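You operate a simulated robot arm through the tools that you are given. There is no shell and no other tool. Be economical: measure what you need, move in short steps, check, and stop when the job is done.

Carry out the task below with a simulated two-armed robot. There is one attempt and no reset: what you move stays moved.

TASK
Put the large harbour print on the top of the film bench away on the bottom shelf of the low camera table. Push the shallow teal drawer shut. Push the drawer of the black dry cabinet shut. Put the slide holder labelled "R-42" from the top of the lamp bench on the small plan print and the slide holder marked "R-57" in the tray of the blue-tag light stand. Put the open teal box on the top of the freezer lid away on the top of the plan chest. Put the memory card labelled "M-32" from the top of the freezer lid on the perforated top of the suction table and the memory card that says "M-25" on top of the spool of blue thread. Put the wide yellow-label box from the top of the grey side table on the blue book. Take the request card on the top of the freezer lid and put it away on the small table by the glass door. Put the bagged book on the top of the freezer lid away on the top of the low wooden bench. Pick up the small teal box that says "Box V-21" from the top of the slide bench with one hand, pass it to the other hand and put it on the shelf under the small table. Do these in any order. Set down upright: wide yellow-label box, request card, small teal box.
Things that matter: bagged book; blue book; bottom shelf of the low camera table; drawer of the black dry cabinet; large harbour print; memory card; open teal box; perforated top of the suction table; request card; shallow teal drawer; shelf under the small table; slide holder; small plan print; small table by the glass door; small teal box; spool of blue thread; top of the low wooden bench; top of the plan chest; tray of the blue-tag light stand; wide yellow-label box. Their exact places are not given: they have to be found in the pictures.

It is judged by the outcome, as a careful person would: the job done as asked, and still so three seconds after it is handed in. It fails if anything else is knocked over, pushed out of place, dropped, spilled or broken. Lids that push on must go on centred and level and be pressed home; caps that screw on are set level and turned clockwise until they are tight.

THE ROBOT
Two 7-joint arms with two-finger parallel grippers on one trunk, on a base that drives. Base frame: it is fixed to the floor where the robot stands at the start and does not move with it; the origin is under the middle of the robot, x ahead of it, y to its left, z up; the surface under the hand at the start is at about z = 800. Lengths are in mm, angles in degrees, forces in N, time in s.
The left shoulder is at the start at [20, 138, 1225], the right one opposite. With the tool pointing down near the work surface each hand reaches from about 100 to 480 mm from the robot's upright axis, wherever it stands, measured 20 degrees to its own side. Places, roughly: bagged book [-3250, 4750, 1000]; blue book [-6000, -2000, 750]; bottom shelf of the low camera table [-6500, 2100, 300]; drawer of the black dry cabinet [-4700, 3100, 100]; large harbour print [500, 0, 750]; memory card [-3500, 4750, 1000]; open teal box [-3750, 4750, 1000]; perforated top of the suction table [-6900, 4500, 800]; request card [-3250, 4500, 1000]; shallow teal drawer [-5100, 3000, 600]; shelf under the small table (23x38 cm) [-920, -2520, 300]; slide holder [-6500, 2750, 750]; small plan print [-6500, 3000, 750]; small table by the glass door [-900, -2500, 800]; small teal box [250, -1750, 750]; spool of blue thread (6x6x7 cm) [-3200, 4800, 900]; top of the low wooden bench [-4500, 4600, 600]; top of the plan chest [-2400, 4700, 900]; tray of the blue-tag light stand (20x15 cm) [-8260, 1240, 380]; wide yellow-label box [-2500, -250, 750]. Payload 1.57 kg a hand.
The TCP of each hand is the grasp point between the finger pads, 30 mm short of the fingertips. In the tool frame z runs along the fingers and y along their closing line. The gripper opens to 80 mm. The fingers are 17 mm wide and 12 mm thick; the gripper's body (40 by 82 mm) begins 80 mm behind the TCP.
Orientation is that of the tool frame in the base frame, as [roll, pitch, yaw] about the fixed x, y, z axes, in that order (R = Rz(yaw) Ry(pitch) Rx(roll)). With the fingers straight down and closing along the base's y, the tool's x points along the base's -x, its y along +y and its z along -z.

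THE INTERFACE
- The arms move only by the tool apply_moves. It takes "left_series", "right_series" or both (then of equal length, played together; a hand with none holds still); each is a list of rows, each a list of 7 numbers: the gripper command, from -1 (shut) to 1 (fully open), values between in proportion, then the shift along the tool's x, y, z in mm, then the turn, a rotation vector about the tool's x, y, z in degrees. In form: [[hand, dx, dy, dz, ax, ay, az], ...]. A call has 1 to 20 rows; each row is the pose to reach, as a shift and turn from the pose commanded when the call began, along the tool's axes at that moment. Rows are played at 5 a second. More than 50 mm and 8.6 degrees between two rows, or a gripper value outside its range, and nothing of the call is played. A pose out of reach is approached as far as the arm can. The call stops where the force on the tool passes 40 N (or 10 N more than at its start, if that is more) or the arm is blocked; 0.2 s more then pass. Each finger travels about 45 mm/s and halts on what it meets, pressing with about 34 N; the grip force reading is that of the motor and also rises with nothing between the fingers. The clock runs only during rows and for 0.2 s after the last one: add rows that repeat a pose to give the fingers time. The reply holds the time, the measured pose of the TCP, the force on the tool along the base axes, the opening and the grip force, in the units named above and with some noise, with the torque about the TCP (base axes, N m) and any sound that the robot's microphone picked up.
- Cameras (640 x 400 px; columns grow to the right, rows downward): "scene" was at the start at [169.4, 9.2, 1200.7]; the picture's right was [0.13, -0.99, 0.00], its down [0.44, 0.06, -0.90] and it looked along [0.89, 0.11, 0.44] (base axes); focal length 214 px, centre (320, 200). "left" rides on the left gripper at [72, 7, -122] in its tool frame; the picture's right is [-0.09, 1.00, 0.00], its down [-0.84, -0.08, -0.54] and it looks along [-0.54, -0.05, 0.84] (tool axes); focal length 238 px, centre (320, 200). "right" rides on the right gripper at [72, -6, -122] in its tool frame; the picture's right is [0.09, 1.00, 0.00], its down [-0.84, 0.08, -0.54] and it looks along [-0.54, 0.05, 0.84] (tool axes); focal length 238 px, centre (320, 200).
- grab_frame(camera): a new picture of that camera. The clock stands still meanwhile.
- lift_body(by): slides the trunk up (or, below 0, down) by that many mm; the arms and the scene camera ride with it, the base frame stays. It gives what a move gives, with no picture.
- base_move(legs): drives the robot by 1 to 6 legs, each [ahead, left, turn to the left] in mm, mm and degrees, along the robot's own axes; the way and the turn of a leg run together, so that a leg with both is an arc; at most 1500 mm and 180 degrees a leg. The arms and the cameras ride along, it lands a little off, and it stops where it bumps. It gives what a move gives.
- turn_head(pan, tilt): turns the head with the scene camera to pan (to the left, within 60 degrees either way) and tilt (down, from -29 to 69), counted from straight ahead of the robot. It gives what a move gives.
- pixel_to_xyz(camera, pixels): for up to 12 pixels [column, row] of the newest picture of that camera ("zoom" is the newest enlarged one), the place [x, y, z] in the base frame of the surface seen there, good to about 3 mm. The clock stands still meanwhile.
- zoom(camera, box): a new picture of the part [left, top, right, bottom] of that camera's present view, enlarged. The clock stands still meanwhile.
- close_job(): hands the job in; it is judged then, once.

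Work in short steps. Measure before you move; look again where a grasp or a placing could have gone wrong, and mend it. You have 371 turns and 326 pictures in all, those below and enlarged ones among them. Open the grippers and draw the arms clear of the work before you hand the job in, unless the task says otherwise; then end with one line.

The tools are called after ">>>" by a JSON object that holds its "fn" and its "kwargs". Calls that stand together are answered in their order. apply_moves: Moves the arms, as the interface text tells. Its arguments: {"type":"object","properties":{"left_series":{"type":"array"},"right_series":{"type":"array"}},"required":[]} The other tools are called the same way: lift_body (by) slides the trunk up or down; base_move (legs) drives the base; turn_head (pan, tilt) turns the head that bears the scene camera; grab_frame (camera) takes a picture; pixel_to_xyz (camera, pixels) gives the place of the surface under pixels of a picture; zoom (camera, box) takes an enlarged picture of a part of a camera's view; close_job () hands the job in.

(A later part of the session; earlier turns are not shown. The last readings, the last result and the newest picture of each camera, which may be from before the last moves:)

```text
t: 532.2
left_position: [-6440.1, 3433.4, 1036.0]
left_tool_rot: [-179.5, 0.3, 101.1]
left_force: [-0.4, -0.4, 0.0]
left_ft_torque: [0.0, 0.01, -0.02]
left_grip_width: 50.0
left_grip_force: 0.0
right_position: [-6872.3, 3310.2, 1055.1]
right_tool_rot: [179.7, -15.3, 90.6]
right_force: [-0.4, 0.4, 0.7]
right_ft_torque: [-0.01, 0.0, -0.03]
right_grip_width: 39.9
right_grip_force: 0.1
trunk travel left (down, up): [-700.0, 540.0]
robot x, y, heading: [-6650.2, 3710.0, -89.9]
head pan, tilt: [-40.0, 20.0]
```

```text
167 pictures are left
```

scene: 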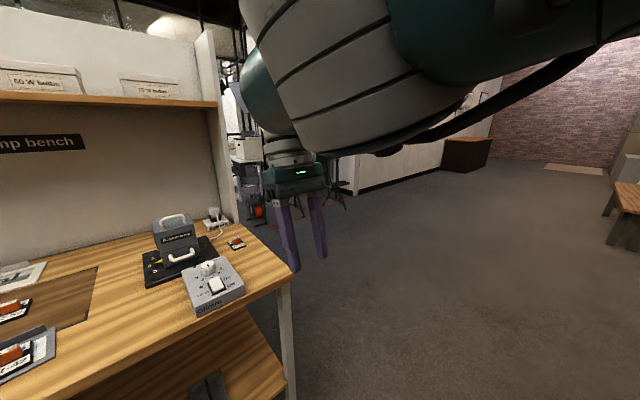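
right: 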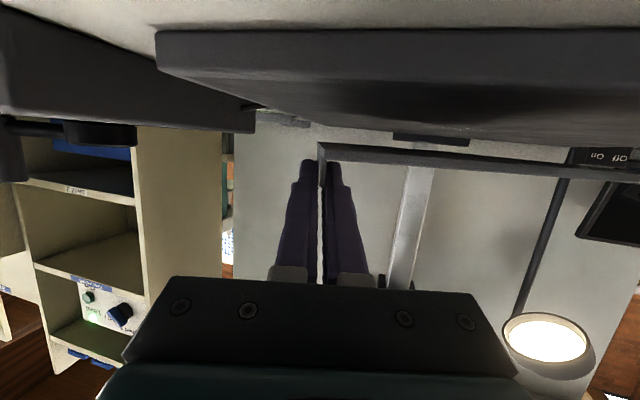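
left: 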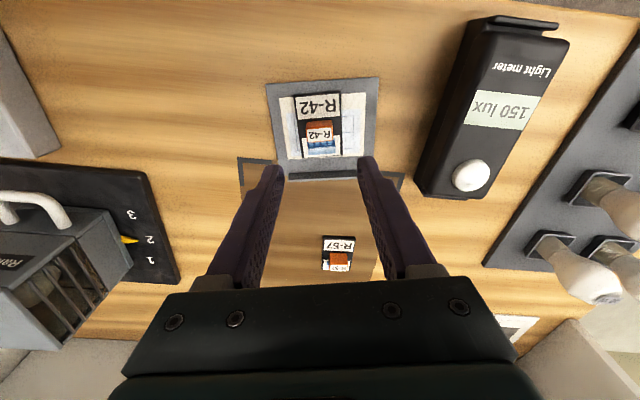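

Good configuration. I level the hand and draw it back to a tucked position.

>>> {"fn": "apply_moves", "kwargs": {"right_series": [[0, 0, 0, 0, 0, -8, 0], [0, 0, 0, 0, 0, -15, 0], [0, 25, 0, 0, 0, -15, 0], [0, 50, 0, 0, 0, -15, 0], [0, 75, 0, 0, 0, -15, 0], [0, 100, 0, 0, 0, -15, 0], [0, 130, 0, 0, 0, -15, 0], [0, 130, 0, 0, 0, -15, 0]]}}

>>> {"fn": "grab_frame", "kwargs": {"camera": "scene"}}

```text
t: 534.0
left_position: [-6440.3, 3433.8, 1036.4]
left_tool_rot: [-179.5, 0.3, 101.1]
left_force: [-0.6, -0.7, 0.4]
left_ft_torque: [0.0, 0.01, -0.01]
left_grip_width: 49.8
left_grip_force: 0.0
right_position: [-6958.1, 3387.6, 1061.8]
right_tool_rot: [-178.6, -0.2, 88.2]
right_force: [0.1, -0.2, -0.4]
right_ft_torque: [0.01, 0.02, 0.0]
right_grip_width: 40.1
right_grip_force: 0.1
right hand out of reach, approached as far as the arm can: row 3, 4, 5, 6, 7, 8
trunk travel left (down, up): [-700.0, 540.0]
robot x, y, heading: [-6648.9, 3713.0, -89.9]
head pan, tilt: [-40.0, 20.0]
```

```text
166 pictures are left
```

scene: 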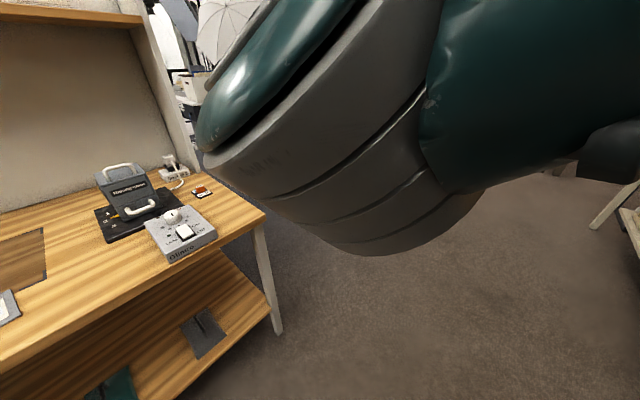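

The elbow is inward again. I repeat the move that fixed it earlier: hand inward with fingers tilted back, then outward while leveling.

>>> {"fn": "turn_head", "kwargs": {"pan": 40, "tilt": 10}}

>>> {"fn": "apply_moves", "kwargs": {"right_series": [[0, -25, 25, 0, 0, 6, 0], [0, -50, 60, 0, 0, 12, 0], [0, -70, 100, 0, 0, 18, 0], [0, -75, 140, 0, 0, 24, 0], [0, -75, 180, 10, 0, 24, 0], [0, -75, 210, 10, 0, 24, 0], [0, -75, 210, 10, 0, 24, 0]]}}

>>> {"fn": "apply_moves", "kwargs": {"right_series": [[0, 10, -25, 0, 0, -8, 0], [0, 20, -50, 0, 0, -16, 0], [0, 30, -80, 0, 0, -24, 0], [0, 40, -120, 0, 0, -24, 0], [0, 50, -160, 0, 0, -24, 0], [0, 60, -195, 0, 0, -24, 0], [0, 60, -195, 0, 0, -24, 0]]}}

>>> {"fn": "turn_head", "kwargs": {"pan": -40, "tilt": 20}}

>>> {"fn": "grab_frame", "kwargs": {"camera": "scene"}}

```text
t: 535.5
left_position: [-6440.4, 3433.8, 1036.6]
left_tool_rot: [-179.5, 0.3, 101.0]
left_force: [0.2, -0.5, 0.3]
left_ft_torque: [0.04, 0.01, 0.03]
left_grip_width: 49.8
left_grip_force: 0.1
right_position: [-6956.9, 3385.5, 1062.3]
right_tool_rot: [-178.4, 0.0, 88.1]
right_force: [0.1, -0.8, 0.5]
right_ft_torque: [-0.04, 0.0, 0.0]
right_grip_width: 40.1
right_grip_force: 0.0
trunk travel left (down, up): [-700.0, 540.0]
robot x, y, heading: [-6652.7, 3709.3, -89.8]
head pan, tilt: [40.0, 10.0]
```

```text
t: 537.1
left_position: [-6440.2, 3433.4, 1036.2]
left_tool_rot: [-179.5, 0.3, 101.1]
left_force: [-0.1, 0.2, 0.7]
left_ft_torque: [0.03, 0.01, -0.02]
left_grip_width: 49.8
left_grip_force: 0.0
right_position: [-6735.2, 3332.3, 1054.8]
right_tool_rot: [179.7, -24.3, 90.5]
right_force: [-0.4, 0.1, 0.1]
right_ft_torque: [0.0, -0.01, 0.0]
right_grip_width: 40.0
right_grip_force: 0.0
right hand out of reach, approached as far as the arm can: row 4, 5, 6, 7
trunk travel left (down, up): [-700.0, 540.0]
robot x, y, heading: [-6650.6, 3708.0, -89.9]
head pan, tilt: [40.0, 10.0]
```

```text
t: 538.7
left_position: [-6439.8, 3432.7, 1036.5]
left_tool_rot: [-179.4, 0.3, 101.2]
left_force: [0.4, 0.3, 0.2]
left_ft_torque: [0.03, 0.01, 0.01]
left_grip_width: 50.1
left_grip_force: 0.0
right_position: [-6940.9, 3380.2, 1075.7]
right_tool_rot: [179.6, -0.4, 90.4]
right_force: [0.0, 0.5, 0.1]
right_ft_torque: [0.0, 0.0, -0.02]
right_grip_width: 39.9
right_grip_force: 0.0
right hand out of reach, approached as far as the arm can: row 1, 2, 3, 4, 5, 6, 7
trunk travel left (down, up): [-700.0, 540.0]
robot x, y, heading: [-6647.9, 3708.5, -89.7]
head pan, tilt: [40.0, 10.0]
```

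```text
t: 540.2
left_position: [-6439.1, 3432.7, 1036.5]
left_tool_rot: [-179.5, 0.3, 101.0]
left_force: [0.2, -0.1, -0.4]
left_ft_torque: [0.03, 0.03, -0.02]
left_grip_width: 50.1
left_grip_force: 0.1
right_position: [-6943.8, 3379.8, 1075.5]
right_tool_rot: [179.8, -0.4, 90.2]
right_force: [-0.6, 0.6, -0.2]
right_ft_torque: [-0.02, -0.01, 0.03]
right_grip_width: 39.9
right_grip_force: 0.0
trunk travel left (down, up): [-700.0, 540.0]
robot x, y, heading: [-6650.3, 3710.7, -89.8]
head pan, tilt: [-40.0, 20.0]
```

```text
165 pictures are left
```

scene: 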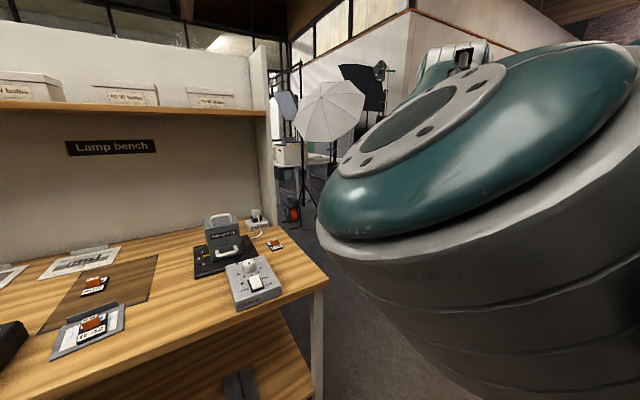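

I retry pointing the fingers left, but with the hand further inward so the forearm must come from the right.

>>> {"fn": "turn_head", "kwargs": {"pan": 40, "tilt": 10}}

>>> {"fn": "apply_moves", "kwargs": {"right_series": [[0, -10, 20, 0, -8, 0, 0], [0, -20, 40, 10, -16, 0, 0], [0, -30, 60, 20, -24, 0, 0], [0, -40, 85, 30, -32, 0, 0], [0, -40, 110, 40, -40, 0, 0], [0, -40, 135, 50, -48, 0, 0], [0, -40, 160, 60, -56, 0, 0], [0, -40, 185, 70, -64, 0, 0], [0, -40, 200, 80, -72, 0, 0], [0, -40, 200, 90, -80, 0, 0], [0, -40, 200, 100, -86, 0, 0], [0, -40, 200, 100, -86, 0, 0]]}}

>>> {"fn": "turn_head", "kwargs": {"pan": -30, "tilt": 20}}

>>> {"fn": "grab_frame", "kwargs": {"camera": "scene"}}

```text
t: 541.8
left_position: [-6439.2, 3434.3, 1036.0]
left_tool_rot: [-179.6, 0.3, 101.1]
left_force: [0.5, 0.8, 0.1]
left_ft_torque: [0.02, 0.0, 0.0]
left_grip_width: 50.0
left_grip_force: 0.1
right_position: [-6940.1, 3380.1, 1074.6]
right_tool_rot: [179.6, -0.3, 90.4]
right_force: [0.4, 0.5, -0.1]
right_ft_torque: [0.0, 0.02, 0.05]
right_grip_width: 40.3
right_grip_force: 0.0
trunk travel left (down, up): [-700.0, 540.0]
robot x, y, heading: [-6650.3, 3704.9, -89.9]
head pan, tilt: [40.0, 10.0]
```

```text
t: 544.4
left_position: [-6440.0, 3432.8, 1035.1]
left_tool_rot: [-179.5, 0.3, 101.1]
left_force: [0.5, 0.3, -0.5]
left_ft_torque: [0.04, 0.02, -0.01]
left_grip_width: 50.2
left_grip_force: 0.0
right_position: [-6734.8, 3361.5, 1000.0]
right_tool_rot: [93.7, -0.3, 90.3]
right_force: [-1.0, 0.0, -0.1]
right_ft_torque: [0.0, -0.01, 0.0]
right_grip_width: 40.2
right_grip_force: 0.0
right hand out of reach, approached as far as the arm can: row 1, 10, 11, 12
trunk travel left (down, up): [-700.0, 540.0]
robot x, y, heading: [-6650.1, 3705.1, -89.8]
head pan, tilt: [40.0, 10.0]
```

```text
t: 545.8
left_position: [-6440.8, 3432.5, 1035.9]
left_tool_rot: [-179.5, 0.3, 101.1]
left_force: [0.4, -0.1, -0.1]
left_ft_torque: [-0.01, -0.02, 0.01]
left_grip_width: 49.8
left_grip_force: 0.0
right_position: [-6733.3, 3361.4, 999.5]
right_tool_rot: [93.7, -0.3, 90.4]
right_force: [-0.3, 0.4, 0.5]
right_ft_torque: [-0.02, 0.0, 0.02]
right_grip_width: 40.1
right_grip_force: 0.0
trunk travel left (down, up): [-700.0, 540.0]
robot x, y, heading: [-6646.6, 3711.2, -89.6]
head pan, tilt: [-30.0, 20.0]
```

```text
164 pictures are left
```

scene: 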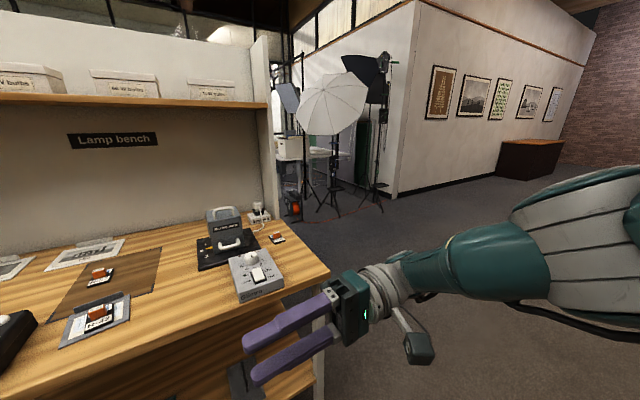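

Forearm now comes from the right. I rotate the fingers back down while rising and easing outward.

>>> {"fn": "turn_head", "kwargs": {"pan": 40, "tilt": 10}}

>>> {"fn": "apply_moves", "kwargs": {"right_series": [[0, 0, 8, 0, 8, 0, 0], [0, 0, 16, 0, 16, 0, 0], [0, 0, 24, -5, 24, 0, 0], [0, 0, 32, -10, 32, 0, 0], [0, 0, 40, -15, 40, 0, 0], [0, 0, 45, -20, 48, 0, 0], [0, 5, 50, -25, 56, 0, 0], [0, 10, 55, -30, 64, 0, 0], [0, 15, 60, -30, 72, 0, 0], [0, 20, 60, -30, 80, 0, 0], [0, 25, 60, -30, 86, 0, 0], [0, 25, 60, -30, 86, 0, 0]]}}

>>> {"fn": "turn_head", "kwargs": {"pan": -30, "tilt": 20}}

>>> {"fn": "grab_frame", "kwargs": {"camera": "scene"}}

```text
t: 547.2
left_position: [-6438.7, 3433.3, 1036.0]
left_tool_rot: [-179.5, 0.3, 101.0]
left_force: [0.2, 0.5, 0.0]
left_ft_torque: [0.03, 0.05, -0.02]
left_grip_width: 50.2
left_grip_force: 0.0
right_position: [-6734.8, 3361.5, 1000.4]
right_tool_rot: [93.5, -0.3, 90.3]
right_force: [-0.5, -0.1, -0.3]
right_ft_torque: [0.0, 0.0, 0.02]
right_grip_width: 39.8
right_grip_force: 0.1
trunk travel left (down, up): [-700.0, 540.0]
robot x, y, heading: [-6649.8, 3710.5, -89.9]
head pan, tilt: [40.0, 10.0]
```

```text
t: 549.8
left_position: [-6440.2, 3432.7, 1036.2]
left_tool_rot: [-179.4, 0.3, 101.1]
left_force: [-0.3, -0.3, 0.1]
left_ft_torque: [0.01, 0.0, 0.01]
left_grip_width: 50.0
left_grip_force: 0.0
right_position: [-6723.8, 3253.3, 1035.9]
right_tool_rot: [179.8, -0.4, 90.3]
right_force: [-0.3, 0.6, 0.8]
right_ft_torque: [-0.03, 0.01, -0.01]
right_grip_width: 39.9
right_grip_force: 0.1
right hand out of reach, approached as far as the arm can: row 1, 2, 3, 4, 5, 6, 7, 8, 9, 10, 11, 12
trunk travel left (down, up): [-700.0, 540.0]
robot x, y, heading: [-6647.2, 3711.7, -89.6]
head pan, tilt: [40.0, 10.0]
```

```text
t: 551.2
left_position: [-6440.5, 3432.5, 1035.1]
left_tool_rot: [-179.5, 0.3, 101.0]
left_force: [0.0, 0.6, 1.1]
left_ft_torque: [-0.03, 0.02, 0.03]
left_grip_width: 49.9
left_grip_force: 0.0
right_position: [-6724.6, 3252.9, 1037.2]
right_tool_rot: [179.8, -0.4, 90.4]
right_force: [-0.3, 0.3, 0.7]
right_ft_torque: [-0.02, 0.01, -0.01]
right_grip_width: 39.8
right_grip_force: 0.0
trunk travel left (down, up): [-700.0, 540.0]
robot x, y, heading: [-6651.7, 3710.3, -89.6]
head pan, tilt: [-30.0, 20.0]
```

```text
163 pictures are left
```

scene: 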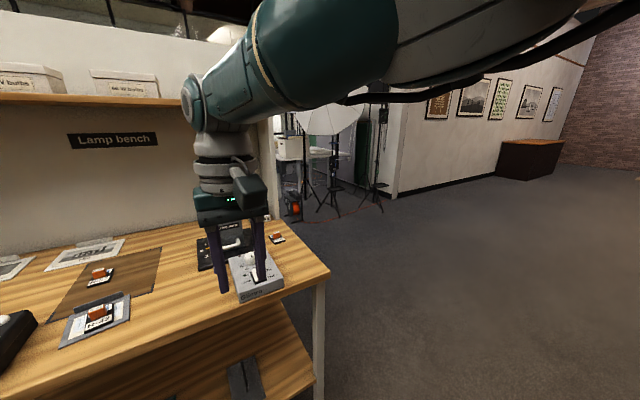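

This resembles the earlier stuck pose; I repeat exactly what freed it: tilt fingers back 24° while retreating, then sweep outward while leveling.

>>> {"fn": "turn_head", "kwargs": {"pan": 30, "tilt": 10}}

>>> {"fn": "apply_moves", "kwargs": {"right_series": [[0, 15, 0, -5, 0, 8, 0], [0, 30, 0, -10, 0, 16, 0], [0, 45, 0, -15, 0, 24, 0], [0, 60, 0, -20, 0, 24, 0], [0, 60, 0, -20, 0, 24, 0]]}}

>>> {"fn": "apply_moves", "kwargs": {"right_series": [[0, 0, -25, 0, 0, -8, -2], [0, 0, -50, -5, 0, -16, -5], [0, 0, -80, -10, 0, -24, -8], [0, 0, -120, -10, 0, -24, -10], [0, 0, -160, -10, 0, -24, -10], [0, 0, -200, -10, 0, -24, -10], [0, 0, -200, -10, 0, -24, -10]]}}

>>> {"fn": "turn_head", "kwargs": {"pan": -35, "tilt": 20}}

>>> {"fn": "grab_frame", "kwargs": {"camera": "scene"}}

```text
t: 552.5
left_position: [-6439.3, 3432.9, 1035.1]
left_tool_rot: [-179.5, 0.4, 101.1]
left_force: [0.4, 0.2, 0.1]
left_ft_torque: [0.0, 0.0, -0.01]
left_grip_width: 49.8
left_grip_force: 0.0
right_position: [-6724.3, 3253.6, 1036.0]
right_tool_rot: [179.7, -0.3, 90.4]
right_force: [0.0, 0.1, -0.6]
right_ft_torque: [0.03, 0.02, 0.01]
right_grip_width: 39.9
right_grip_force: 0.2
trunk travel left (down, up): [-700.0, 540.0]
robot x, y, heading: [-6650.2, 3708.1, -89.9]
head pan, tilt: [30.0, 10.0]
```

```text
t: 553.7
left_position: [-6437.6, 3434.6, 1036.0]
left_tool_rot: [-179.6, 0.2, 101.0]
left_force: [-0.4, 0.1, 1.1]
left_ft_torque: [-0.01, 0.0, -0.03]
left_grip_width: 49.8
left_grip_force: 0.1
right_position: [-6731.4, 3333.1, 1063.6]
right_tool_rot: [179.7, -24.2, 90.6]
right_force: [0.6, 0.2, -0.6]
right_ft_torque: [0.01, -0.01, 0.01]
right_grip_width: 40.1
right_grip_force: 0.1
right hand out of reach, approached as far as the arm can: row 1, 2, 3, 4, 5
trunk travel left (down, up): [-700.0, 540.0]
robot x, y, heading: [-6649.4, 3706.3, -89.8]
head pan, tilt: [30.0, 10.0]
```

```text
t: 555.3
left_position: [-6438.9, 3432.3, 1035.8]
left_tool_rot: [-179.5, 0.3, 101.0]
left_force: [0.0, -0.3, -0.3]
left_ft_torque: [0.02, 0.04, 0.0]
left_grip_width: 50.0
left_grip_force: 0.0
right_position: [-6950.4, 3245.6, 1062.1]
right_tool_rot: [177.5, 0.0, 100.1]
right_force: [-0.5, 0.3, -0.5]
right_ft_torque: [0.0, 0.03, -0.01]
right_grip_width: 40.0
right_grip_force: 0.0
right hand out of reach, approached as far as the arm can: row 1, 2, 3, 4, 5, 6, 7
trunk travel left (down, up): [-700.0, 540.0]
robot x, y, heading: [-6646.9, 3709.8, -89.7]
head pan, tilt: [30.0, 10.0]
```

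```text
t: 556.6
left_position: [-6438.8, 3433.8, 1036.3]
left_tool_rot: [-179.5, 0.2, 101.0]
left_force: [0.7, 0.7, -0.4]
left_ft_torque: [0.0, 0.0, 0.02]
left_grip_width: 50.1
left_grip_force: 0.0
right_position: [-6950.1, 3245.8, 1062.1]
right_tool_rot: [177.5, 0.0, 100.0]
right_force: [-0.4, -0.2, -1.1]
right_ft_torque: [-0.01, -0.02, 0.0]
right_grip_width: 40.2
right_grip_force: 0.1
trunk travel left (down, up): [-700.0, 540.0]
robot x, y, heading: [-6651.8, 3709.7, -89.9]
head pan, tilt: [-35.0, 20.0]
```

```text
162 pictures are left
```

scene: 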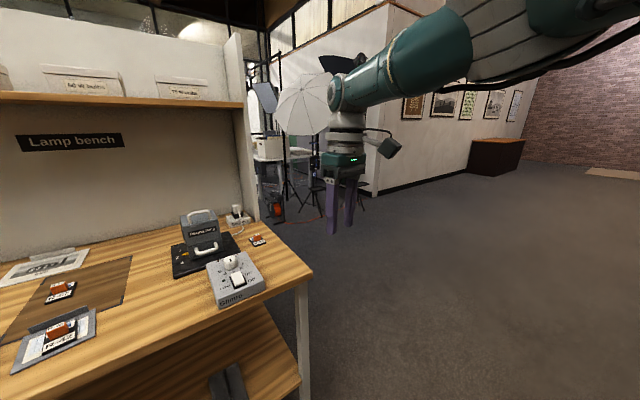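

The arm is out to the right with the elbow up. I lower the hand to let it bend naturally.

>>> {"fn": "apply_moves", "kwargs": {"right_series": [[0, 0, 0, 30, 0, 0, 3], [0, 0, 0, 60, 0, 0, 6], [0, 0, 0, 90, 2, 0, 10], [0, 20, 0, 120, 2, 0, 10], [0, 40, 0, 140, 2, 0, 10], [0, 40, 0, 140, 2, 0, 10]]}}

>>> {"fn": "apply_moves", "kwargs": {"right_series": [[0, 25, 15, 0, 0, 0, 0], [0, 50, 30, 0, 0, 0, 0], [0, 75, 45, 0, 0, 0, 0], [0, 75, 60, 0, 0, 0, 0], [0, 75, 60, 0, 0, 0, 0]]}}

>>> {"fn": "grab_frame", "kwargs": {"camera": "scene"}}

```text
t: 558.0
left_position: [-6439.5, 3433.7, 1036.2]
left_tool_rot: [-179.5, 0.3, 101.0]
left_force: [-0.8, -0.7, 0.5]
left_ft_torque: [0.02, 0.02, -0.04]
left_grip_width: 49.9
left_grip_force: 0.0
right_position: [-6952.6, 3285.2, 920.3]
right_tool_rot: [179.6, -0.3, 90.2]
right_force: [1.0, 0.5, 0.2]
right_ft_torque: [-0.06, -0.02, 0.0]
right_grip_width: 40.0
right_grip_force: 0.0
right hand out of reach, approached as far as the arm can: row 2, 3, 4
trunk travel left (down, up): [-700.0, 540.0]
robot x, y, heading: [-6647.1, 3707.8, -89.7]
head pan, tilt: [-35.0, 20.0]
```

```text
t: 559.2
left_position: [-6440.0, 3433.9, 1036.0]
left_tool_rot: [-179.5, 0.3, 101.1]
left_force: [0.4, 0.2, 0.5]
left_ft_torque: [0.01, -0.01, 0.0]
left_grip_width: 50.1
left_grip_force: 0.0
right_position: [-6900.5, 3295.1, 883.7]
right_tool_rot: [179.6, -0.3, 90.0]
right_force: [0.2, -0.1, 0.3]
right_ft_torque: [-0.01, 0.02, -0.03]
right_grip_width: 40.0
right_grip_force: 0.1
right hand out of reach, approached as far as the arm can: row 1, 2, 3, 4, 5
trunk travel left (down, up): [-700.0, 540.0]
robot x, y, heading: [-6647.5, 3705.1, -89.8]
head pan, tilt: [-35.0, 20.0]
```

```text
161 pictures are left
```

scene: 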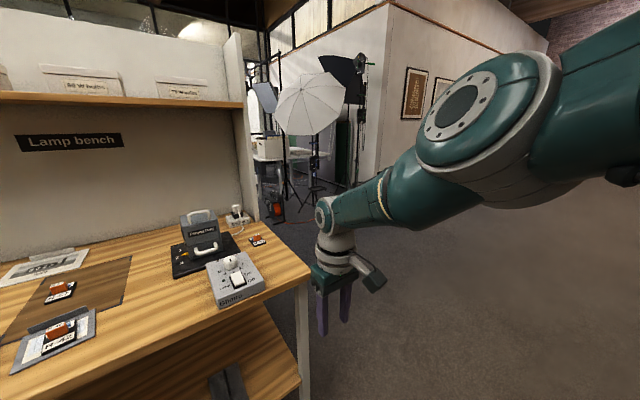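

The elbow still faces inward. I replicate the earlier fix more exactly: hand inward with pitch −24 and a strong pull back, then sweep outward.

>>> {"fn": "turn_head", "kwargs": {"pan": 30, "tilt": 10}}

>>> {"fn": "apply_moves", "kwargs": {"right_series": [[0, 0, 20, -35, 0, 4, 0], [0, 0, 45, -70, 0, 8, 0], [0, 0, 70, -105, 0, 12, 0], [0, 0, 100, -135, 0, 16, 0], [0, 0, 130, -160, 0, 20, 0], [0, 0, 165, -180, 0, 24, 0], [0, 20, 175, -190, 0, 24, 0], [0, 50, 175, -190, 0, 24, 0], [0, 90, 175, -190, 0, 24, 0], [0, 130, 175, -190, 0, 24, 0]]}}

>>> {"fn": "apply_moves", "kwargs": {"right_series": [[0, 0, -25, 0, 0, -8, -2], [0, 0, -50, -5, 0, -16, -5], [0, 0, -80, -10, 0, -24, -8], [0, 0, -120, -10, 0, -24, -10], [0, 0, -160, -10, 0, -24, -10], [0, 0, -200, -10, 0, -24, -10], [0, 0, -200, -10, 0, -24, -10]]}}

>>> {"fn": "turn_head", "kwargs": {"pan": -35, "tilt": 20}}

>>> {"fn": "grab_frame", "kwargs": {"camera": "scene"}}

```text
t: 560.6
left_position: [-6440.5, 3431.9, 1035.7]
left_tool_rot: [-179.6, 0.3, 101.1]
left_force: [-0.4, -0.5, 1.1]
left_ft_torque: [-0.01, -0.04, 0.0]
left_grip_width: 50.1
left_grip_force: 0.2
right_position: [-6900.3, 3294.7, 885.7]
right_tool_rot: [179.5, -0.3, 90.1]
right_force: [0.9, 0.4, -0.6]
right_ft_torque: [0.03, 0.0, -0.03]
right_grip_width: 40.0
right_grip_force: 0.0
trunk travel left (down, up): [-700.0, 540.0]
robot x, y, heading: [-6650.5, 3709.5, -90.0]
head pan, tilt: [30.0, 10.0]
```

```text
t: 562.8
left_position: [-6439.9, 3433.9, 1035.8]
left_tool_rot: [-179.5, 0.3, 101.1]
left_force: [0.1, 0.0, 0.1]
left_ft_torque: [0.01, -0.01, 0.0]
left_grip_width: 50.1
left_grip_force: 0.0
right_position: [-6704.1, 3343.2, 1062.5]
right_tool_rot: [179.6, -24.4, 90.3]
right_force: [-0.6, -0.3, -1.0]
right_ft_torque: [0.02, 0.0, -0.02]
right_grip_width: 40.1
right_grip_force: 0.0
right hand out of reach, approached as far as the arm can: row 1, 2, 3, 5, 6, 7, 8, 9, 10
trunk travel left (down, up): [-700.0, 540.0]
robot x, y, heading: [-6650.0, 3707.0, -89.7]
head pan, tilt: [30.0, 10.0]
```

```text
t: 564.4
left_position: [-6440.2, 3431.8, 1036.0]
left_tool_rot: [-179.5, 0.3, 101.1]
left_force: [-0.3, 0.3, 0.3]
left_ft_torque: [0.01, -0.01, -0.02]
left_grip_width: 49.8
left_grip_force: 0.1
right_position: [-6920.2, 3239.3, 1058.0]
right_tool_rot: [177.4, 0.1, 99.8]
right_force: [0.2, 0.1, 0.0]
right_ft_torque: [0.02, 0.01, 0.03]
right_grip_width: 40.0
right_grip_force: 0.0
right hand out of reach, approached as far as the arm can: row 1, 2, 3, 4, 5, 6, 7
trunk travel left (down, up): [-700.0, 540.0]
robot x, y, heading: [-6647.5, 3706.0, -90.0]
head pan, tilt: [30.0, 10.0]
```

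```text
t: 565.8
left_position: [-6439.7, 3433.2, 1035.9]
left_tool_rot: [-179.5, 0.3, 101.1]
left_force: [0.3, -0.6, -0.4]
left_ft_torque: [0.02, 0.02, -0.02]
left_grip_width: 50.2
left_grip_force: 0.2
right_position: [-6919.5, 3240.9, 1059.3]
right_tool_rot: [177.5, 0.0, 99.7]
right_force: [0.5, 0.4, -0.5]
right_ft_torque: [-0.01, 0.02, -0.02]
right_grip_width: 40.2
right_grip_force: 0.1
trunk travel left (down, up): [-700.0, 540.0]
robot x, y, heading: [-6648.6, 3711.8, -90.1]
head pan, tilt: [-35.0, 20.0]
```

```text
160 pictures are left
```

scene: 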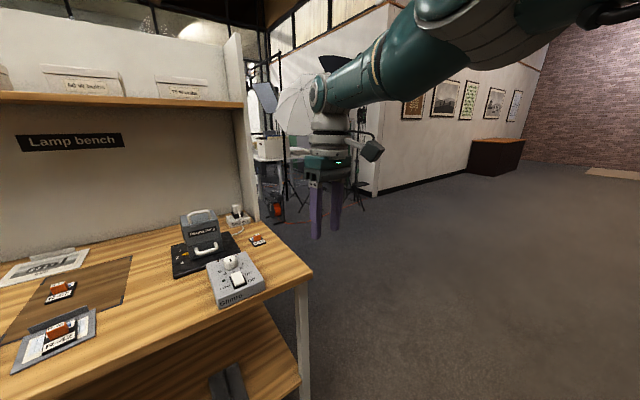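

I'll mirror exactly what worked for the left arm: point fingers left at rel (355,−180), z≈900 first.

>>> {"fn": "turn_head", "kwargs": {"pan": 40, "tilt": 10}}

>>> {"fn": "apply_moves", "kwargs": {"right_series": [[0, 0, 10, 10, -8, 0, 0], [0, 0, 20, 20, -16, 0, 0], [0, 0, 30, 30, -24, 0, 0], [0, 0, 40, 40, -32, 0, 0], [0, 0, 50, 50, -40, 0, 0], [0, 0, 60, 50, -48, 0, 0], [0, 0, 70, 50, -56, 0, 0], [0, 0, 80, 50, -64, 0, 0], [0, 0, 90, 50, -72, 0, 0], [0, 0, 90, 50, -80, 0, 0], [0, 0, 90, 50, -86, 0, 0], [0, 0, 90, 50, -86, 0, 0]]}}

```text
t: 567.2
left_position: [-6439.8, 3433.2, 1036.1]
left_tool_rot: [-179.5, 0.3, 101.1]
left_force: [-0.9, 0.2, 0.1]
left_ft_torque: [0.02, 0.0, -0.01]
left_grip_width: 50.0
left_grip_force: 0.0
right_position: [-6919.0, 3240.2, 1059.8]
right_tool_rot: [177.4, 0.0, 99.8]
right_force: [0.0, 0.0, -0.2]
right_ft_torque: [-0.02, 0.01, 0.0]
right_grip_width: 40.4
right_grip_force: 0.0
trunk travel left (down, up): [-700.0, 540.0]
robot x, y, heading: [-6651.9, 3708.6, -89.6]
head pan, tilt: [40.0, 10.0]
```

```text
t: 569.8
left_position: [-6439.1, 3431.8, 1036.7]
left_tool_rot: [-179.6, 0.3, 101.1]
left_force: [-0.2, 0.8, 0.5]
left_ft_torque: [-0.01, 0.0, -0.04]
left_grip_width: 49.9
left_grip_force: 0.1
right_position: [-6772.4, 3355.1, 1076.3]
right_tool_rot: [92.1, 0.0, 99.8]
right_force: [0.0, 0.8, 0.1]
right_ft_torque: [0.0, -0.01, 0.0]
right_grip_width: 40.1
right_grip_force: 0.1
right hand out of reach, approached as far as the arm can: row 1, 2, 3, 4, 5, 6, 7, 8, 9, 10, 11, 12
trunk travel left (down, up): [-700.0, 540.0]
robot x, y, heading: [-6649.2, 3709.4, -90.0]
head pan, tilt: [40.0, 10.0]
```

>>> {"fn": "apply_moves", "kwargs": {"right_series": [[0, 0, -20, -15, 0, 0, 0], [0, 0, -40, -30, 0, 0, 0], [0, 0, -60, -45, 0, 0, 0], [0, 0, -75, -62, 0, 0, 0], [0, 0, -75, -62, 0, 0, 0]]}}

>>> {"fn": "turn_head", "kwargs": {"pan": -35, "tilt": 20}}

>>> {"fn": "grab_frame", "kwargs": {"camera": "scene"}}

```text
t: 571.0
left_position: [-6439.8, 3433.3, 1036.2]
left_tool_rot: [-179.5, 0.3, 101.1]
left_force: [-0.3, -0.1, -0.4]
left_ft_torque: [0.0, 0.0, 0.02]
left_grip_width: 50.3
left_grip_force: 0.0
right_position: [-6815.0, 3396.8, 1042.5]
right_tool_rot: [91.5, 0.0, 99.8]
right_force: [-0.6, -1.2, 0.3]
right_ft_torque: [0.0, 0.01, 0.03]
right_grip_width: 39.9
right_grip_force: 0.0
right hand out of reach, approached as far as the arm can: row 1, 2, 3, 4, 5
trunk travel left (down, up): [-700.0, 540.0]
robot x, y, heading: [-6647.8, 3712.9, -89.9]
head pan, tilt: [40.0, 10.0]
```

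```text
t: 572.5
left_position: [-6439.6, 3433.1, 1037.0]
left_tool_rot: [-179.5, 0.3, 101.2]
left_force: [0.4, -0.3, -0.2]
left_ft_torque: [-0.01, -0.01, -0.02]
left_grip_width: 50.0
left_grip_force: 0.0
right_position: [-6814.7, 3396.6, 1043.2]
right_tool_rot: [91.5, 0.1, 99.8]
right_force: [-1.0, 0.4, 0.0]
right_ft_torque: [-0.01, -0.03, 0.02]
right_grip_width: 40.0
right_grip_force: 0.2
trunk travel left (down, up): [-700.0, 540.0]
robot x, y, heading: [-6649.3, 3710.4, -89.8]
head pan, tilt: [-35.0, 20.0]
```

```text
159 pictures are left
```

scene: 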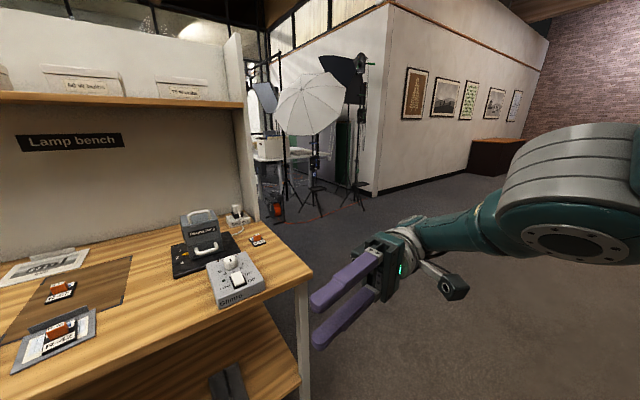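

Now the elbow's bolt face points down as in the natural shape. I rotate the fingers down.

>>> {"fn": "turn_head", "kwargs": {"pan": 40, "tilt": 10}}

>>> {"fn": "apply_moves", "kwargs": {"right_series": [[0, 0, 5, 0, 8, 0, 0], [0, 0, 10, 0, 16, 0, 0], [0, 0, 15, 0, 24, 0, 0], [0, 0, 20, 0, 32, 0, 0], [0, 0, 25, 0, 40, 0, 0], [0, 0, 30, 0, 48, 0, 0], [0, 0, 35, 0, 56, 0, 0], [0, 0, 40, 0, 64, 0, 0], [0, 0, 45, 0, 72, 0, 0], [0, 0, 50, 0, 80, 0, 0], [0, 0, 50, 0, 88, 0, 0], [0, 0, 50, 0, 88, 0, 0]]}}

>>> {"fn": "turn_head", "kwargs": {"pan": -35, "tilt": 20}}

>>> {"fn": "grab_frame", "kwargs": {"camera": "scene"}}

```text
t: 574.0
left_position: [-6439.8, 3432.6, 1036.9]
left_tool_rot: [-179.5, 0.2, 101.2]
left_force: [-0.1, 0.3, 0.1]
left_ft_torque: [0.03, 0.0, 0.0]
left_grip_width: 49.9
left_grip_force: 0.0
right_position: [-6814.0, 3397.0, 1042.4]
right_tool_rot: [91.5, 0.1, 99.8]
right_force: [0.7, 0.5, -0.8]
right_ft_torque: [0.01, -0.01, 0.02]
right_grip_width: 40.2
right_grip_force: 0.1
trunk travel left (down, up): [-700.0, 540.0]
robot x, y, heading: [-6647.7, 3712.2, -89.8]
head pan, tilt: [40.0, 10.0]
```

```text
t: 576.6
left_position: [-6439.1, 3433.9, 1035.8]
left_tool_rot: [-179.4, 0.3, 101.2]
left_force: [-0.4, -1.0, -0.3]
left_ft_torque: [0.04, 0.01, -0.02]
left_grip_width: 50.1
left_grip_force: 0.1
right_position: [-6813.8, 3395.7, 1092.5]
right_tool_rot: [179.6, 0.1, 99.8]
right_force: [0.1, -0.3, 0.6]
right_ft_torque: [0.03, 0.0, -0.01]
right_grip_width: 40.1
right_grip_force: 0.1
trunk travel left (down, up): [-700.0, 540.0]
robot x, y, heading: [-6648.6, 3707.3, -89.6]
head pan, tilt: [40.0, 10.0]
```

```text
t: 578.0
left_position: [-6439.6, 3432.6, 1036.7]
left_tool_rot: [-179.5, 0.3, 101.1]
left_force: [0.3, -0.2, 0.4]
left_ft_torque: [0.01, 0.01, 0.0]
left_grip_width: 50.0
left_grip_force: 0.1
right_position: [-6812.8, 3395.3, 1092.6]
right_tool_rot: [179.5, 0.0, 99.8]
right_force: [0.0, 0.3, 0.3]
right_ft_torque: [-0.01, 0.01, 0.01]
right_grip_width: 40.2
right_grip_force: 0.2
trunk travel left (down, up): [-700.0, 540.0]
robot x, y, heading: [-6652.1, 3707.3, -89.7]
head pan, tilt: [-35.0, 20.0]
```

```text
158 pictures are left
```

scene: 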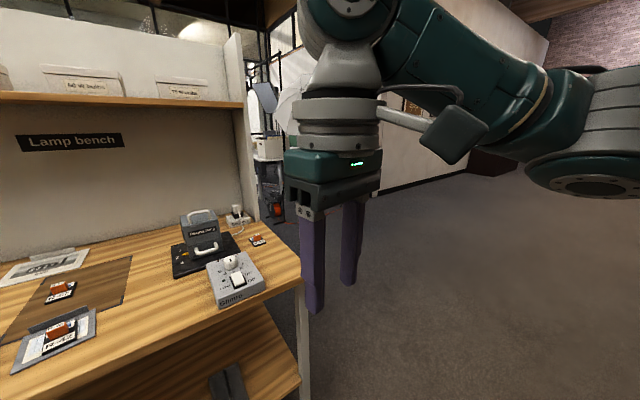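

The right arm is natural again. I tuck it, then drive to R-57.

>>> {"fn": "apply_moves", "kwargs": {"right_series": [[0, 25, 0, 0, 0, 0, -4], [0, 50, 0, 0, 0, 0, -8], [0, 75, 0, 0, 0, 0, -10], [0, 90, 0, 0, 0, 0, -10], [0, 90, 0, 0, 0, 0, -10]]}}

>>> {"fn": "base_move", "kwargs": {"legs": [[0, 132, 0], [505, 0, 0]]}}

>>> {"fn": "lift_body", "kwargs": {"by": -100}}

>>> {"fn": "apply_moves", "kwargs": {"left_series": [[0.25, -30, -20, 0, 0, 0, 5], [0.25, -60, -45, 0, 0, 0, 11], [0.25, -95, -65, 0, 0, 0, 11], [0.25, -130, -75, 0, 0, 0, 11], [0.25, -140, -75, 20, 0, 0, 11], [0.25, -140, -75, 40, 0, 0, 11], [0.25, -140, -75, 40, 0, 0, 11]]}}

>>> {"fn": "grab_frame", "kwargs": {"camera": "left"}}

```text
t: 579.2
left_position: [-6440.1, 3432.3, 1036.2]
left_tool_rot: [-179.5, 0.3, 101.1]
left_force: [0.1, 0.7, -0.6]
left_ft_torque: [0.01, -0.01, -0.02]
left_grip_width: 50.1
left_grip_force: 0.1
right_position: [-6828.1, 3486.2, 1092.9]
right_tool_rot: [179.5, 0.0, 109.8]
right_force: [0.4, 1.0, -0.8]
right_ft_torque: [0.0, 0.01, 0.0]
right_grip_width: 40.0
right_grip_force: 0.0
trunk travel left (down, up): [-700.0, 540.0]
robot x, y, heading: [-6648.9, 3711.8, -89.7]
head pan, tilt: [-35.0, 20.0]
```

```text
t: 583.1
left_position: [-6303.6, 2935.9, 1036.0]
left_tool_rot: [-179.5, 0.3, 101.4]
left_force: [-0.3, 0.2, 0.9]
left_ft_torque: [0.03, 0.01, 0.02]
left_grip_width: 49.9
left_grip_force: 0.1
right_position: [-6692.5, 2986.0, 1091.9]
right_tool_rot: [179.5, 0.1, 110.1]
right_force: [-0.7, -0.4, 0.3]
right_ft_torque: [-0.01, 0.01, -0.02]
right_grip_width: 40.0
right_grip_force: 0.1
trunk travel left (down, up): [-700.0, 540.0]
robot x, y, heading: [-6514.2, 3211.3, -89.6]
head pan, tilt: [-35.0, 20.0]
```

```text
t: 584.4
left_position: [-6303.5, 2935.5, 935.8]
left_tool_rot: [-179.5, 0.3, 101.4]
left_force: [-0.4, 0.0, 0.7]
left_ft_torque: [-0.03, 0.0, 0.03]
left_grip_width: 49.8
left_grip_force: 0.0
right_position: [-6693.3, 2986.0, 991.9]
right_tool_rot: [179.6, 0.2, 110.1]
right_force: [0.3, 0.2, 0.4]
right_ft_torque: [0.02, -0.03, -0.02]
right_grip_width: 40.2
right_grip_force: 0.1
trunk travel left (down, up): [-600.0, 640.0]
robot x, y, heading: [-6512.9, 3211.1, -89.7]
head pan, tilt: [-35.0, 20.0]
```

```text
t: 586.0
left_position: [-6349.4, 2782.5, 898.0]
left_tool_rot: [-179.6, 0.4, 90.3]
left_force: [-0.1, 0.2, 0.1]
left_ft_torque: [0.02, 0.02, -0.02]
left_grip_width: 50.1
left_grip_force: 0.0
right_position: [-6693.1, 2985.6, 993.2]
right_tool_rot: [179.5, 0.1, 110.2]
right_force: [0.1, 0.4, -0.9]
right_ft_torque: [0.02, 0.01, -0.01]
right_grip_width: 39.9
right_grip_force: 0.1
trunk travel left (down, up): [-600.0, 640.0]
robot x, y, heading: [-6519.8, 3210.7, -89.5]
head pan, tilt: [-35.0, 20.0]
```

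```text
157 pictures are left
```

left: 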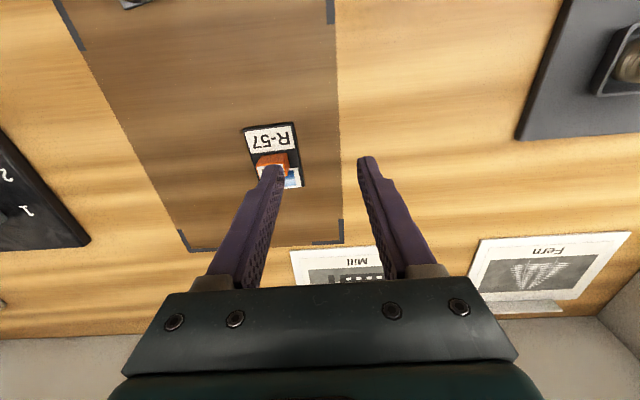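

>>> {"fn": "apply_moves", "kwargs": {"left_series": [[0.25, -7, -23, 0, 0, 0, -5], [0.25, -12, -45, 10, 0, 0, -10], [0.25, -12, -45, 15, 0, 0, -10]]}}

>>> {"fn": "zoom", "kwargs": {"camera": "left", "box": [250, 80, 390, 200]}}

>>> {"fn": "pixel_to_xyz", "kwargs": {"camera": "zoom", "pixels": [[320, 280], [300, 260], [340, 260], [320, 240], [320, 300], [280, 150], [360, 150]]}}

```text
t: 586.8
left_position: [-6394.4, 2772.8, 883.1]
left_tool_rot: [-179.6, 0.2, 100.4]
left_force: [0.1, -0.5, 0.4]
left_ft_torque: [-0.01, -0.01, 0.02]
left_grip_width: 50.0
left_grip_force: 0.1
right_position: [-6693.0, 2986.8, 993.4]
right_tool_rot: [179.5, 0.2, 110.1]
right_force: [0.4, 0.9, -0.7]
right_ft_torque: [0.06, 0.01, 0.04]
right_grip_width: 40.2
right_grip_force: 0.0
trunk travel left (down, up): [-600.0, 640.0]
robot x, y, heading: [-6511.6, 3210.1, -89.6]
head pan, tilt: [-35.0, 20.0]
```

```text
3.33 times, centred on (320, 140) of left
```

zoom: 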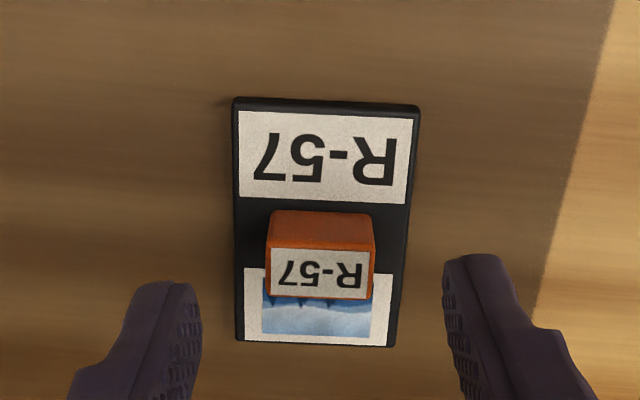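

```text
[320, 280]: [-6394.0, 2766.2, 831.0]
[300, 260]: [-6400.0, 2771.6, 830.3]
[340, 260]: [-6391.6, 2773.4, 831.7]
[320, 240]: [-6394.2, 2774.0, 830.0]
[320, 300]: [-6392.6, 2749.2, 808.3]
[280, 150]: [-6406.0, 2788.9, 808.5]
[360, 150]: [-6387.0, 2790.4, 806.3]
```

Well aligned. Descend, grip, and lift.

>>> {"fn": "apply_moves", "kwargs": {"left_series": [[0.25, -4, 0, 20, 0, 0, 0], [0.25, -4, 0, 42, 0, 0, 0], [0.25, -4, 0, 42, 0, 0, 0], [-1, -4, 0, 42, 0, 0, 0], [-1, -4, 0, 42, 0, 0, 0], [-1, -4, 0, 42, 0, 0, 0], [-1, -4, 0, 42, 0, 0, 0], [-1, -4, 0, 10, 0, 0, 0], [-1, -4, 0, -25, 0, 0, 0], [-1, -4, 0, -25, 0, 0, 0]]}}

>>> {"fn": "lift_body", "kwargs": {"by": 120}}

>>> {"fn": "grab_frame", "kwargs": {"camera": "left"}}

```text
t: 589.0
left_position: [-6393.6, 2768.1, 907.7]
left_tool_rot: [-179.5, 0.3, 100.4]
left_force: [1.5, 0.0, 0.4]
left_ft_torque: [-0.03, 0.01, 0.05]
left_grip_width: 24.9
left_grip_force: 34.0
right_position: [-6693.1, 2985.7, 991.4]
right_tool_rot: [179.5, 0.2, 110.1]
right_force: [-0.1, 0.0, -0.4]
right_ft_torque: [-0.02, 0.02, -0.01]
right_grip_width: 39.8
right_grip_force: 0.2
trunk travel left (down, up): [-600.0, 640.0]
robot x, y, heading: [-6512.9, 3213.3, -89.4]
head pan, tilt: [-35.0, 20.0]
```

```text
t: 590.5
left_position: [-6393.0, 2769.4, 1027.9]
left_tool_rot: [-179.5, 0.4, 100.4]
left_force: [0.6, 0.0, -0.6]
left_ft_torque: [0.0, 0.0, 0.02]
left_grip_width: 24.8
left_grip_force: 34.4
right_position: [-6692.2, 2985.8, 1112.9]
right_tool_rot: [179.6, 0.1, 110.2]
right_force: [-0.5, 0.1, -0.6]
right_ft_torque: [0.02, -0.03, 0.0]
right_grip_width: 40.1
right_grip_force: 0.0
trunk travel left (down, up): [-720.0, 520.0]
robot x, y, heading: [-6512.8, 3211.6, -89.7]
head pan, tilt: [-35.0, 20.0]
```

```text
155 pictures are left
```

left: 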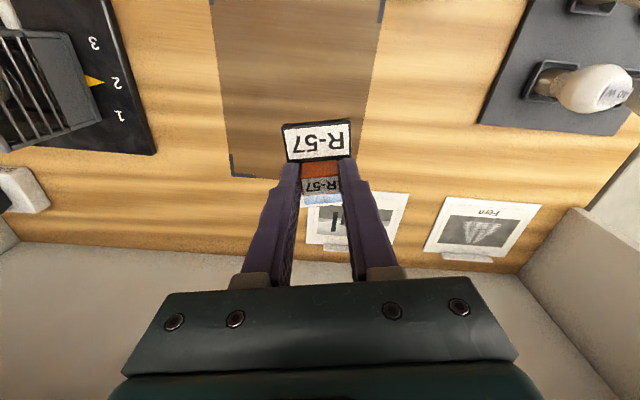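

R-57 held. I back off, tuck the left hand, strafe west and approach the light stands from the north.

>>> {"fn": "base_move", "kwargs": {"legs": [[-400, 0, 0], [0, -1500, 0], [0, -260, 0], [900, 0, 0]]}}

>>> {"fn": "apply_moves", "kwargs": {"left_series": [[-1, 30, 15, 0, 0, 0, 4], [-1, 60, 30, 0, 0, 0, 8], [-1, 90, 30, 0, 0, 0, 11], [-1, 120, 30, 0, 0, 0, 11], [-1, 120, 30, 0, 0, 0, 11]]}}

>>> {"fn": "turn_head", "kwargs": {"pan": 0, "tilt": 20}}

>>> {"fn": "grab_frame", "kwargs": {"camera": "scene"}}

```text
t: 605.8
left_position: [-8158.7, 2270.6, 1028.8]
left_tool_rot: [-179.5, 0.4, 99.8]
left_force: [0.6, 0.6, -0.6]
left_ft_torque: [-0.01, 0.0, 0.01]
left_grip_width: 24.6
left_grip_force: 34.1
right_position: [-8457.4, 2491.3, 1112.3]
right_tool_rot: [179.5, 0.0, 109.5]
right_force: [-0.4, 0.4, 0.3]
right_ft_torque: [0.02, -0.02, 0.01]
right_grip_width: 40.1
right_grip_force: 0.1
trunk travel left (down, up): [-720.0, 520.0]
robot x, y, heading: [-8273.8, 2714.2, -89.8]
head pan, tilt: [-35.0, 20.0]
```

```text
t: 607.0
left_position: [-8148.6, 2394.9, 1026.8]
left_tool_rot: [-179.6, 0.3, 88.8]
left_force: [-0.2, -0.4, -1.2]
left_ft_torque: [-0.02, 0.01, 0.06]
left_grip_width: 24.9
left_grip_force: 33.7
right_position: [-8454.9, 2491.2, 1112.6]
right_tool_rot: [179.5, 0.1, 109.5]
right_force: [-0.6, 0.0, -0.2]
right_ft_torque: [-0.01, 0.03, -0.01]
right_grip_width: 40.2
right_grip_force: 0.0
trunk travel left (down, up): [-720.0, 520.0]
robot x, y, heading: [-8276.3, 2711.9, -90.3]
head pan, tilt: [-35.0, 20.0]
```

```text
t: 608.0
left_position: [-8150.0, 2393.3, 1026.5]
left_tool_rot: [-179.6, 0.4, 88.8]
left_force: [-0.7, -0.7, -0.6]
left_ft_torque: [-0.01, 0.02, 0.01]
left_grip_width: 24.9
left_grip_force: 34.0
right_position: [-8455.6, 2489.7, 1112.9]
right_tool_rot: [179.5, 0.1, 109.5]
right_force: [1.0, 0.1, -0.5]
right_ft_torque: [0.0, -0.02, 0.04]
right_grip_width: 39.9
right_grip_force: 0.0
trunk travel left (down, up): [-720.0, 520.0]
robot x, y, heading: [-8276.0, 2714.5, -90.1]
head pan, tilt: [0.0, 20.0]
```

```text
154 pictures are left
```

scene: 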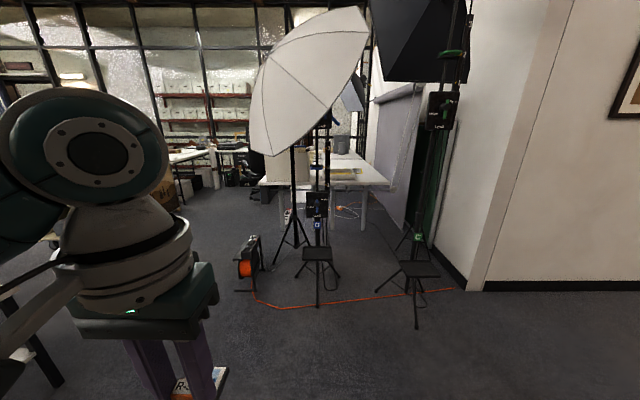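

Two stands have trays: one with a blue tag (317,226), tray at (317,253); one green-tag (418,268). I zoom and measure.

>>> {"fn": "zoom", "kwargs": {"camera": "scene", "box": [270, 190, 370, 310]}}

>>> {"fn": "pixel_to_xyz", "kwargs": {"camera": "zoom", "pixels": [[320, 205], [270, 215], [370, 215], [300, 195], [340, 225], [320, 120], [320, 50], [395, 280], [200, 270], [320, 380], [230, 120]]}}

```text
3.33 times, centred on (320, 250) of scene
```

zoom: 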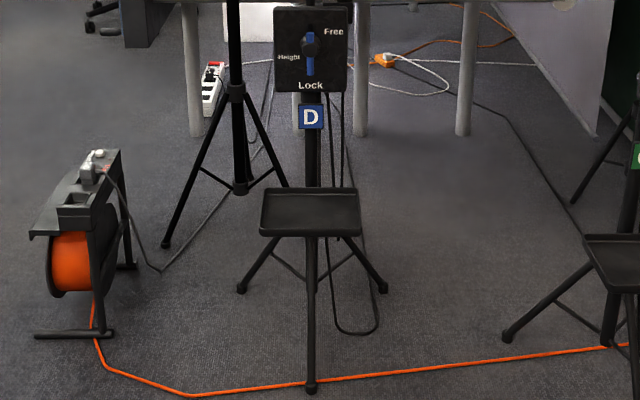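

```text
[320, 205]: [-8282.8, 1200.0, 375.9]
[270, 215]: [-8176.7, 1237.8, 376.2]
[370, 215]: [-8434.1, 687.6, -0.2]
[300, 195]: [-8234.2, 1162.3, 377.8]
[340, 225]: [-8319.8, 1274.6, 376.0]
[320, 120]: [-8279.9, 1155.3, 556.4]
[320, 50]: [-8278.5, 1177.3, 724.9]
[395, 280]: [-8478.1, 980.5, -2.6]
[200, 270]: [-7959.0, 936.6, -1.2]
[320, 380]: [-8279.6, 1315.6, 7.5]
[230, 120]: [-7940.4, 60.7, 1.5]
```

Tray "D": x −8370…−8170, y ≈1165–1300, z 376; pole/control box behind it. I lower the trunk here, extend the left hand, then drive in.

>>> {"fn": "lift_body", "kwargs": {"by": -400}}

>>> {"fn": "lift_body", "kwargs": {"by": -165}}

>>> {"fn": "apply_moves", "kwargs": {"left_series": [[-1, -30, 0, 0, 0, 0, 0], [-1, -60, 0, 0, 0, 0, 0], [-1, -85, 0, 0, 0, 0, 0], [-1, -85, 0, 0, 0, 0, 0]]}}

>>> {"fn": "base_move", "kwargs": {"legs": [[0, -112, 0], [900, 0, 0]]}}

>>> {"fn": "turn_head", "kwargs": {"pan": 15, "tilt": 30}}

>>> {"fn": "grab_frame", "kwargs": {"camera": "scene"}}

```text
t: 611.8
left_position: [-8149.4, 2393.5, 626.2]
left_tool_rot: [-179.6, 0.4, 88.8]
left_force: [-0.2, 0.1, 0.4]
left_ft_torque: [0.0, -0.01, 0.02]
left_grip_width: 24.7
left_grip_force: 34.4
right_position: [-8454.8, 2491.1, 712.0]
right_tool_rot: [179.5, 0.2, 109.5]
right_force: [-1.3, -0.4, -0.1]
right_ft_torque: [0.01, 0.01, 0.02]
right_grip_width: 39.8
right_grip_force: 0.0
trunk travel left (down, up): [-320.0, 920.0]
robot x, y, heading: [-8274.9, 2715.6, -90.2]
head pan, tilt: [0.0, 20.0]
```

```text
t: 613.7
left_position: [-8150.1, 2392.2, 461.3]
left_tool_rot: [-179.7, 0.3, 88.8]
left_force: [0.4, -0.4, -0.1]
left_ft_torque: [0.0, 0.03, -0.01]
left_grip_width: 24.6
left_grip_force: 33.9
right_position: [-8455.2, 2490.5, 547.6]
right_tool_rot: [179.5, 0.2, 109.5]
right_force: [0.8, 0.4, 0.4]
right_ft_torque: [0.0, 0.01, 0.0]
right_grip_width: 39.9
right_grip_force: 0.0
trunk travel left (down, up): [-155.0, 1085.0]
robot x, y, heading: [-8276.0, 2711.2, -90.0]
head pan, tilt: [0.0, 20.0]
```

```text
t: 614.7
left_position: [-8151.7, 2307.8, 461.4]
left_tool_rot: [-179.6, 0.4, 88.8]
left_force: [0.5, -0.6, 0.1]
left_ft_torque: [-0.02, 0.03, -0.01]
left_grip_width: 24.5
left_grip_force: 34.0
right_position: [-8455.5, 2493.0, 546.9]
right_tool_rot: [179.5, 0.1, 109.4]
right_force: [0.0, 0.2, -0.8]
right_ft_torque: [0.01, -0.03, -0.01]
right_grip_width: 40.0
right_grip_force: 0.0
trunk travel left (down, up): [-155.0, 1085.0]
robot x, y, heading: [-8277.8, 2713.3, -90.1]
head pan, tilt: [0.0, 20.0]
```

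```text
t: 620.2
left_position: [-8268.9, 1416.4, 462.3]
left_tool_rot: [-179.6, 0.3, 88.7]
left_force: [-0.1, -0.5, -0.8]
left_ft_torque: [0.04, 0.03, 0.0]
left_grip_width: 24.8
left_grip_force: 34.1
right_position: [-8572.1, 1599.5, 548.1]
right_tool_rot: [179.6, 0.1, 109.5]
right_force: [0.0, -0.2, -0.1]
right_ft_torque: [0.01, 0.01, -0.01]
right_grip_width: 40.1
right_grip_force: 0.0
trunk travel left (down, up): [-155.0, 1085.0]
robot x, y, heading: [-8392.3, 1824.3, -90.4]
head pan, tilt: [0.0, 20.0]
```

```text
t: 621.0
left_position: [-8269.5, 1415.6, 463.4]
left_tool_rot: [-179.5, 0.4, 88.6]
left_force: [0.0, 0.3, -0.1]
left_ft_torque: [-0.03, 0.02, -0.04]
left_grip_width: 24.5
left_grip_force: 34.0
right_position: [-8574.3, 1599.5, 547.6]
right_tool_rot: [179.5, 0.1, 109.3]
right_force: [-0.2, 0.2, -1.0]
right_ft_torque: [0.01, 0.0, 0.02]
right_grip_width: 39.8
right_grip_force: 0.1
trunk travel left (down, up): [-155.0, 1085.0]
robot x, y, heading: [-8394.3, 1822.3, -90.3]
head pan, tilt: [15.0, 30.0]
```

```text
152 pictures are left
```

scene: 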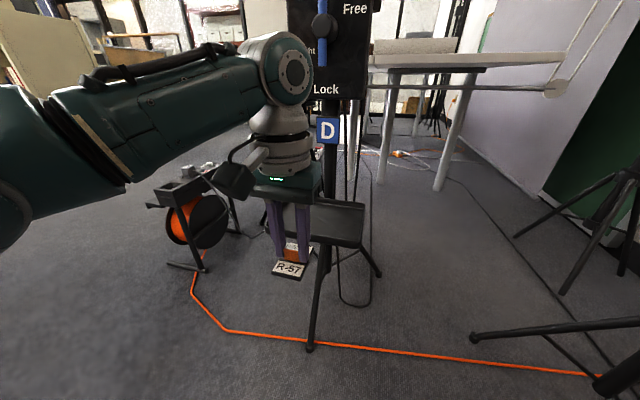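

>>> {"fn": "grab_frame", "kwargs": {"camera": "left"}}

>>> {"fn": "pixel_to_xyz", "kwargs": {"camera": "scene", "pixels": [[360, 240], [362, 208], [330, 238], [340, 215], [318, 225], [330, 45], [328, 130]]}}

```text
151 pictures are left
```

left: 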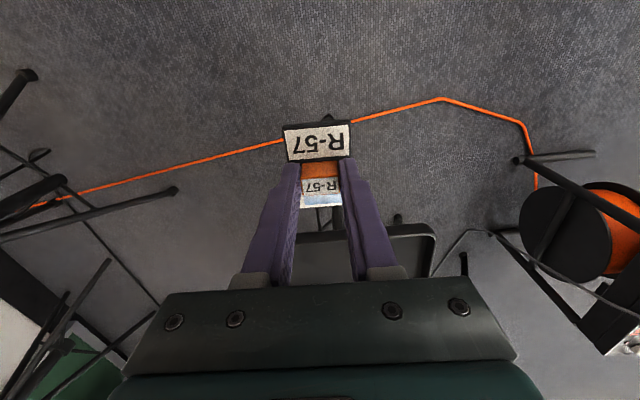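

```text
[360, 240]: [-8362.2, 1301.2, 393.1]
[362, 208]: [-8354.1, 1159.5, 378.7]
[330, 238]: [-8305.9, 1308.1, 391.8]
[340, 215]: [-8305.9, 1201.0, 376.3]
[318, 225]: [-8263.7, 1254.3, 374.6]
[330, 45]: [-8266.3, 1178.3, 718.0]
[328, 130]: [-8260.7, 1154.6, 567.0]
```

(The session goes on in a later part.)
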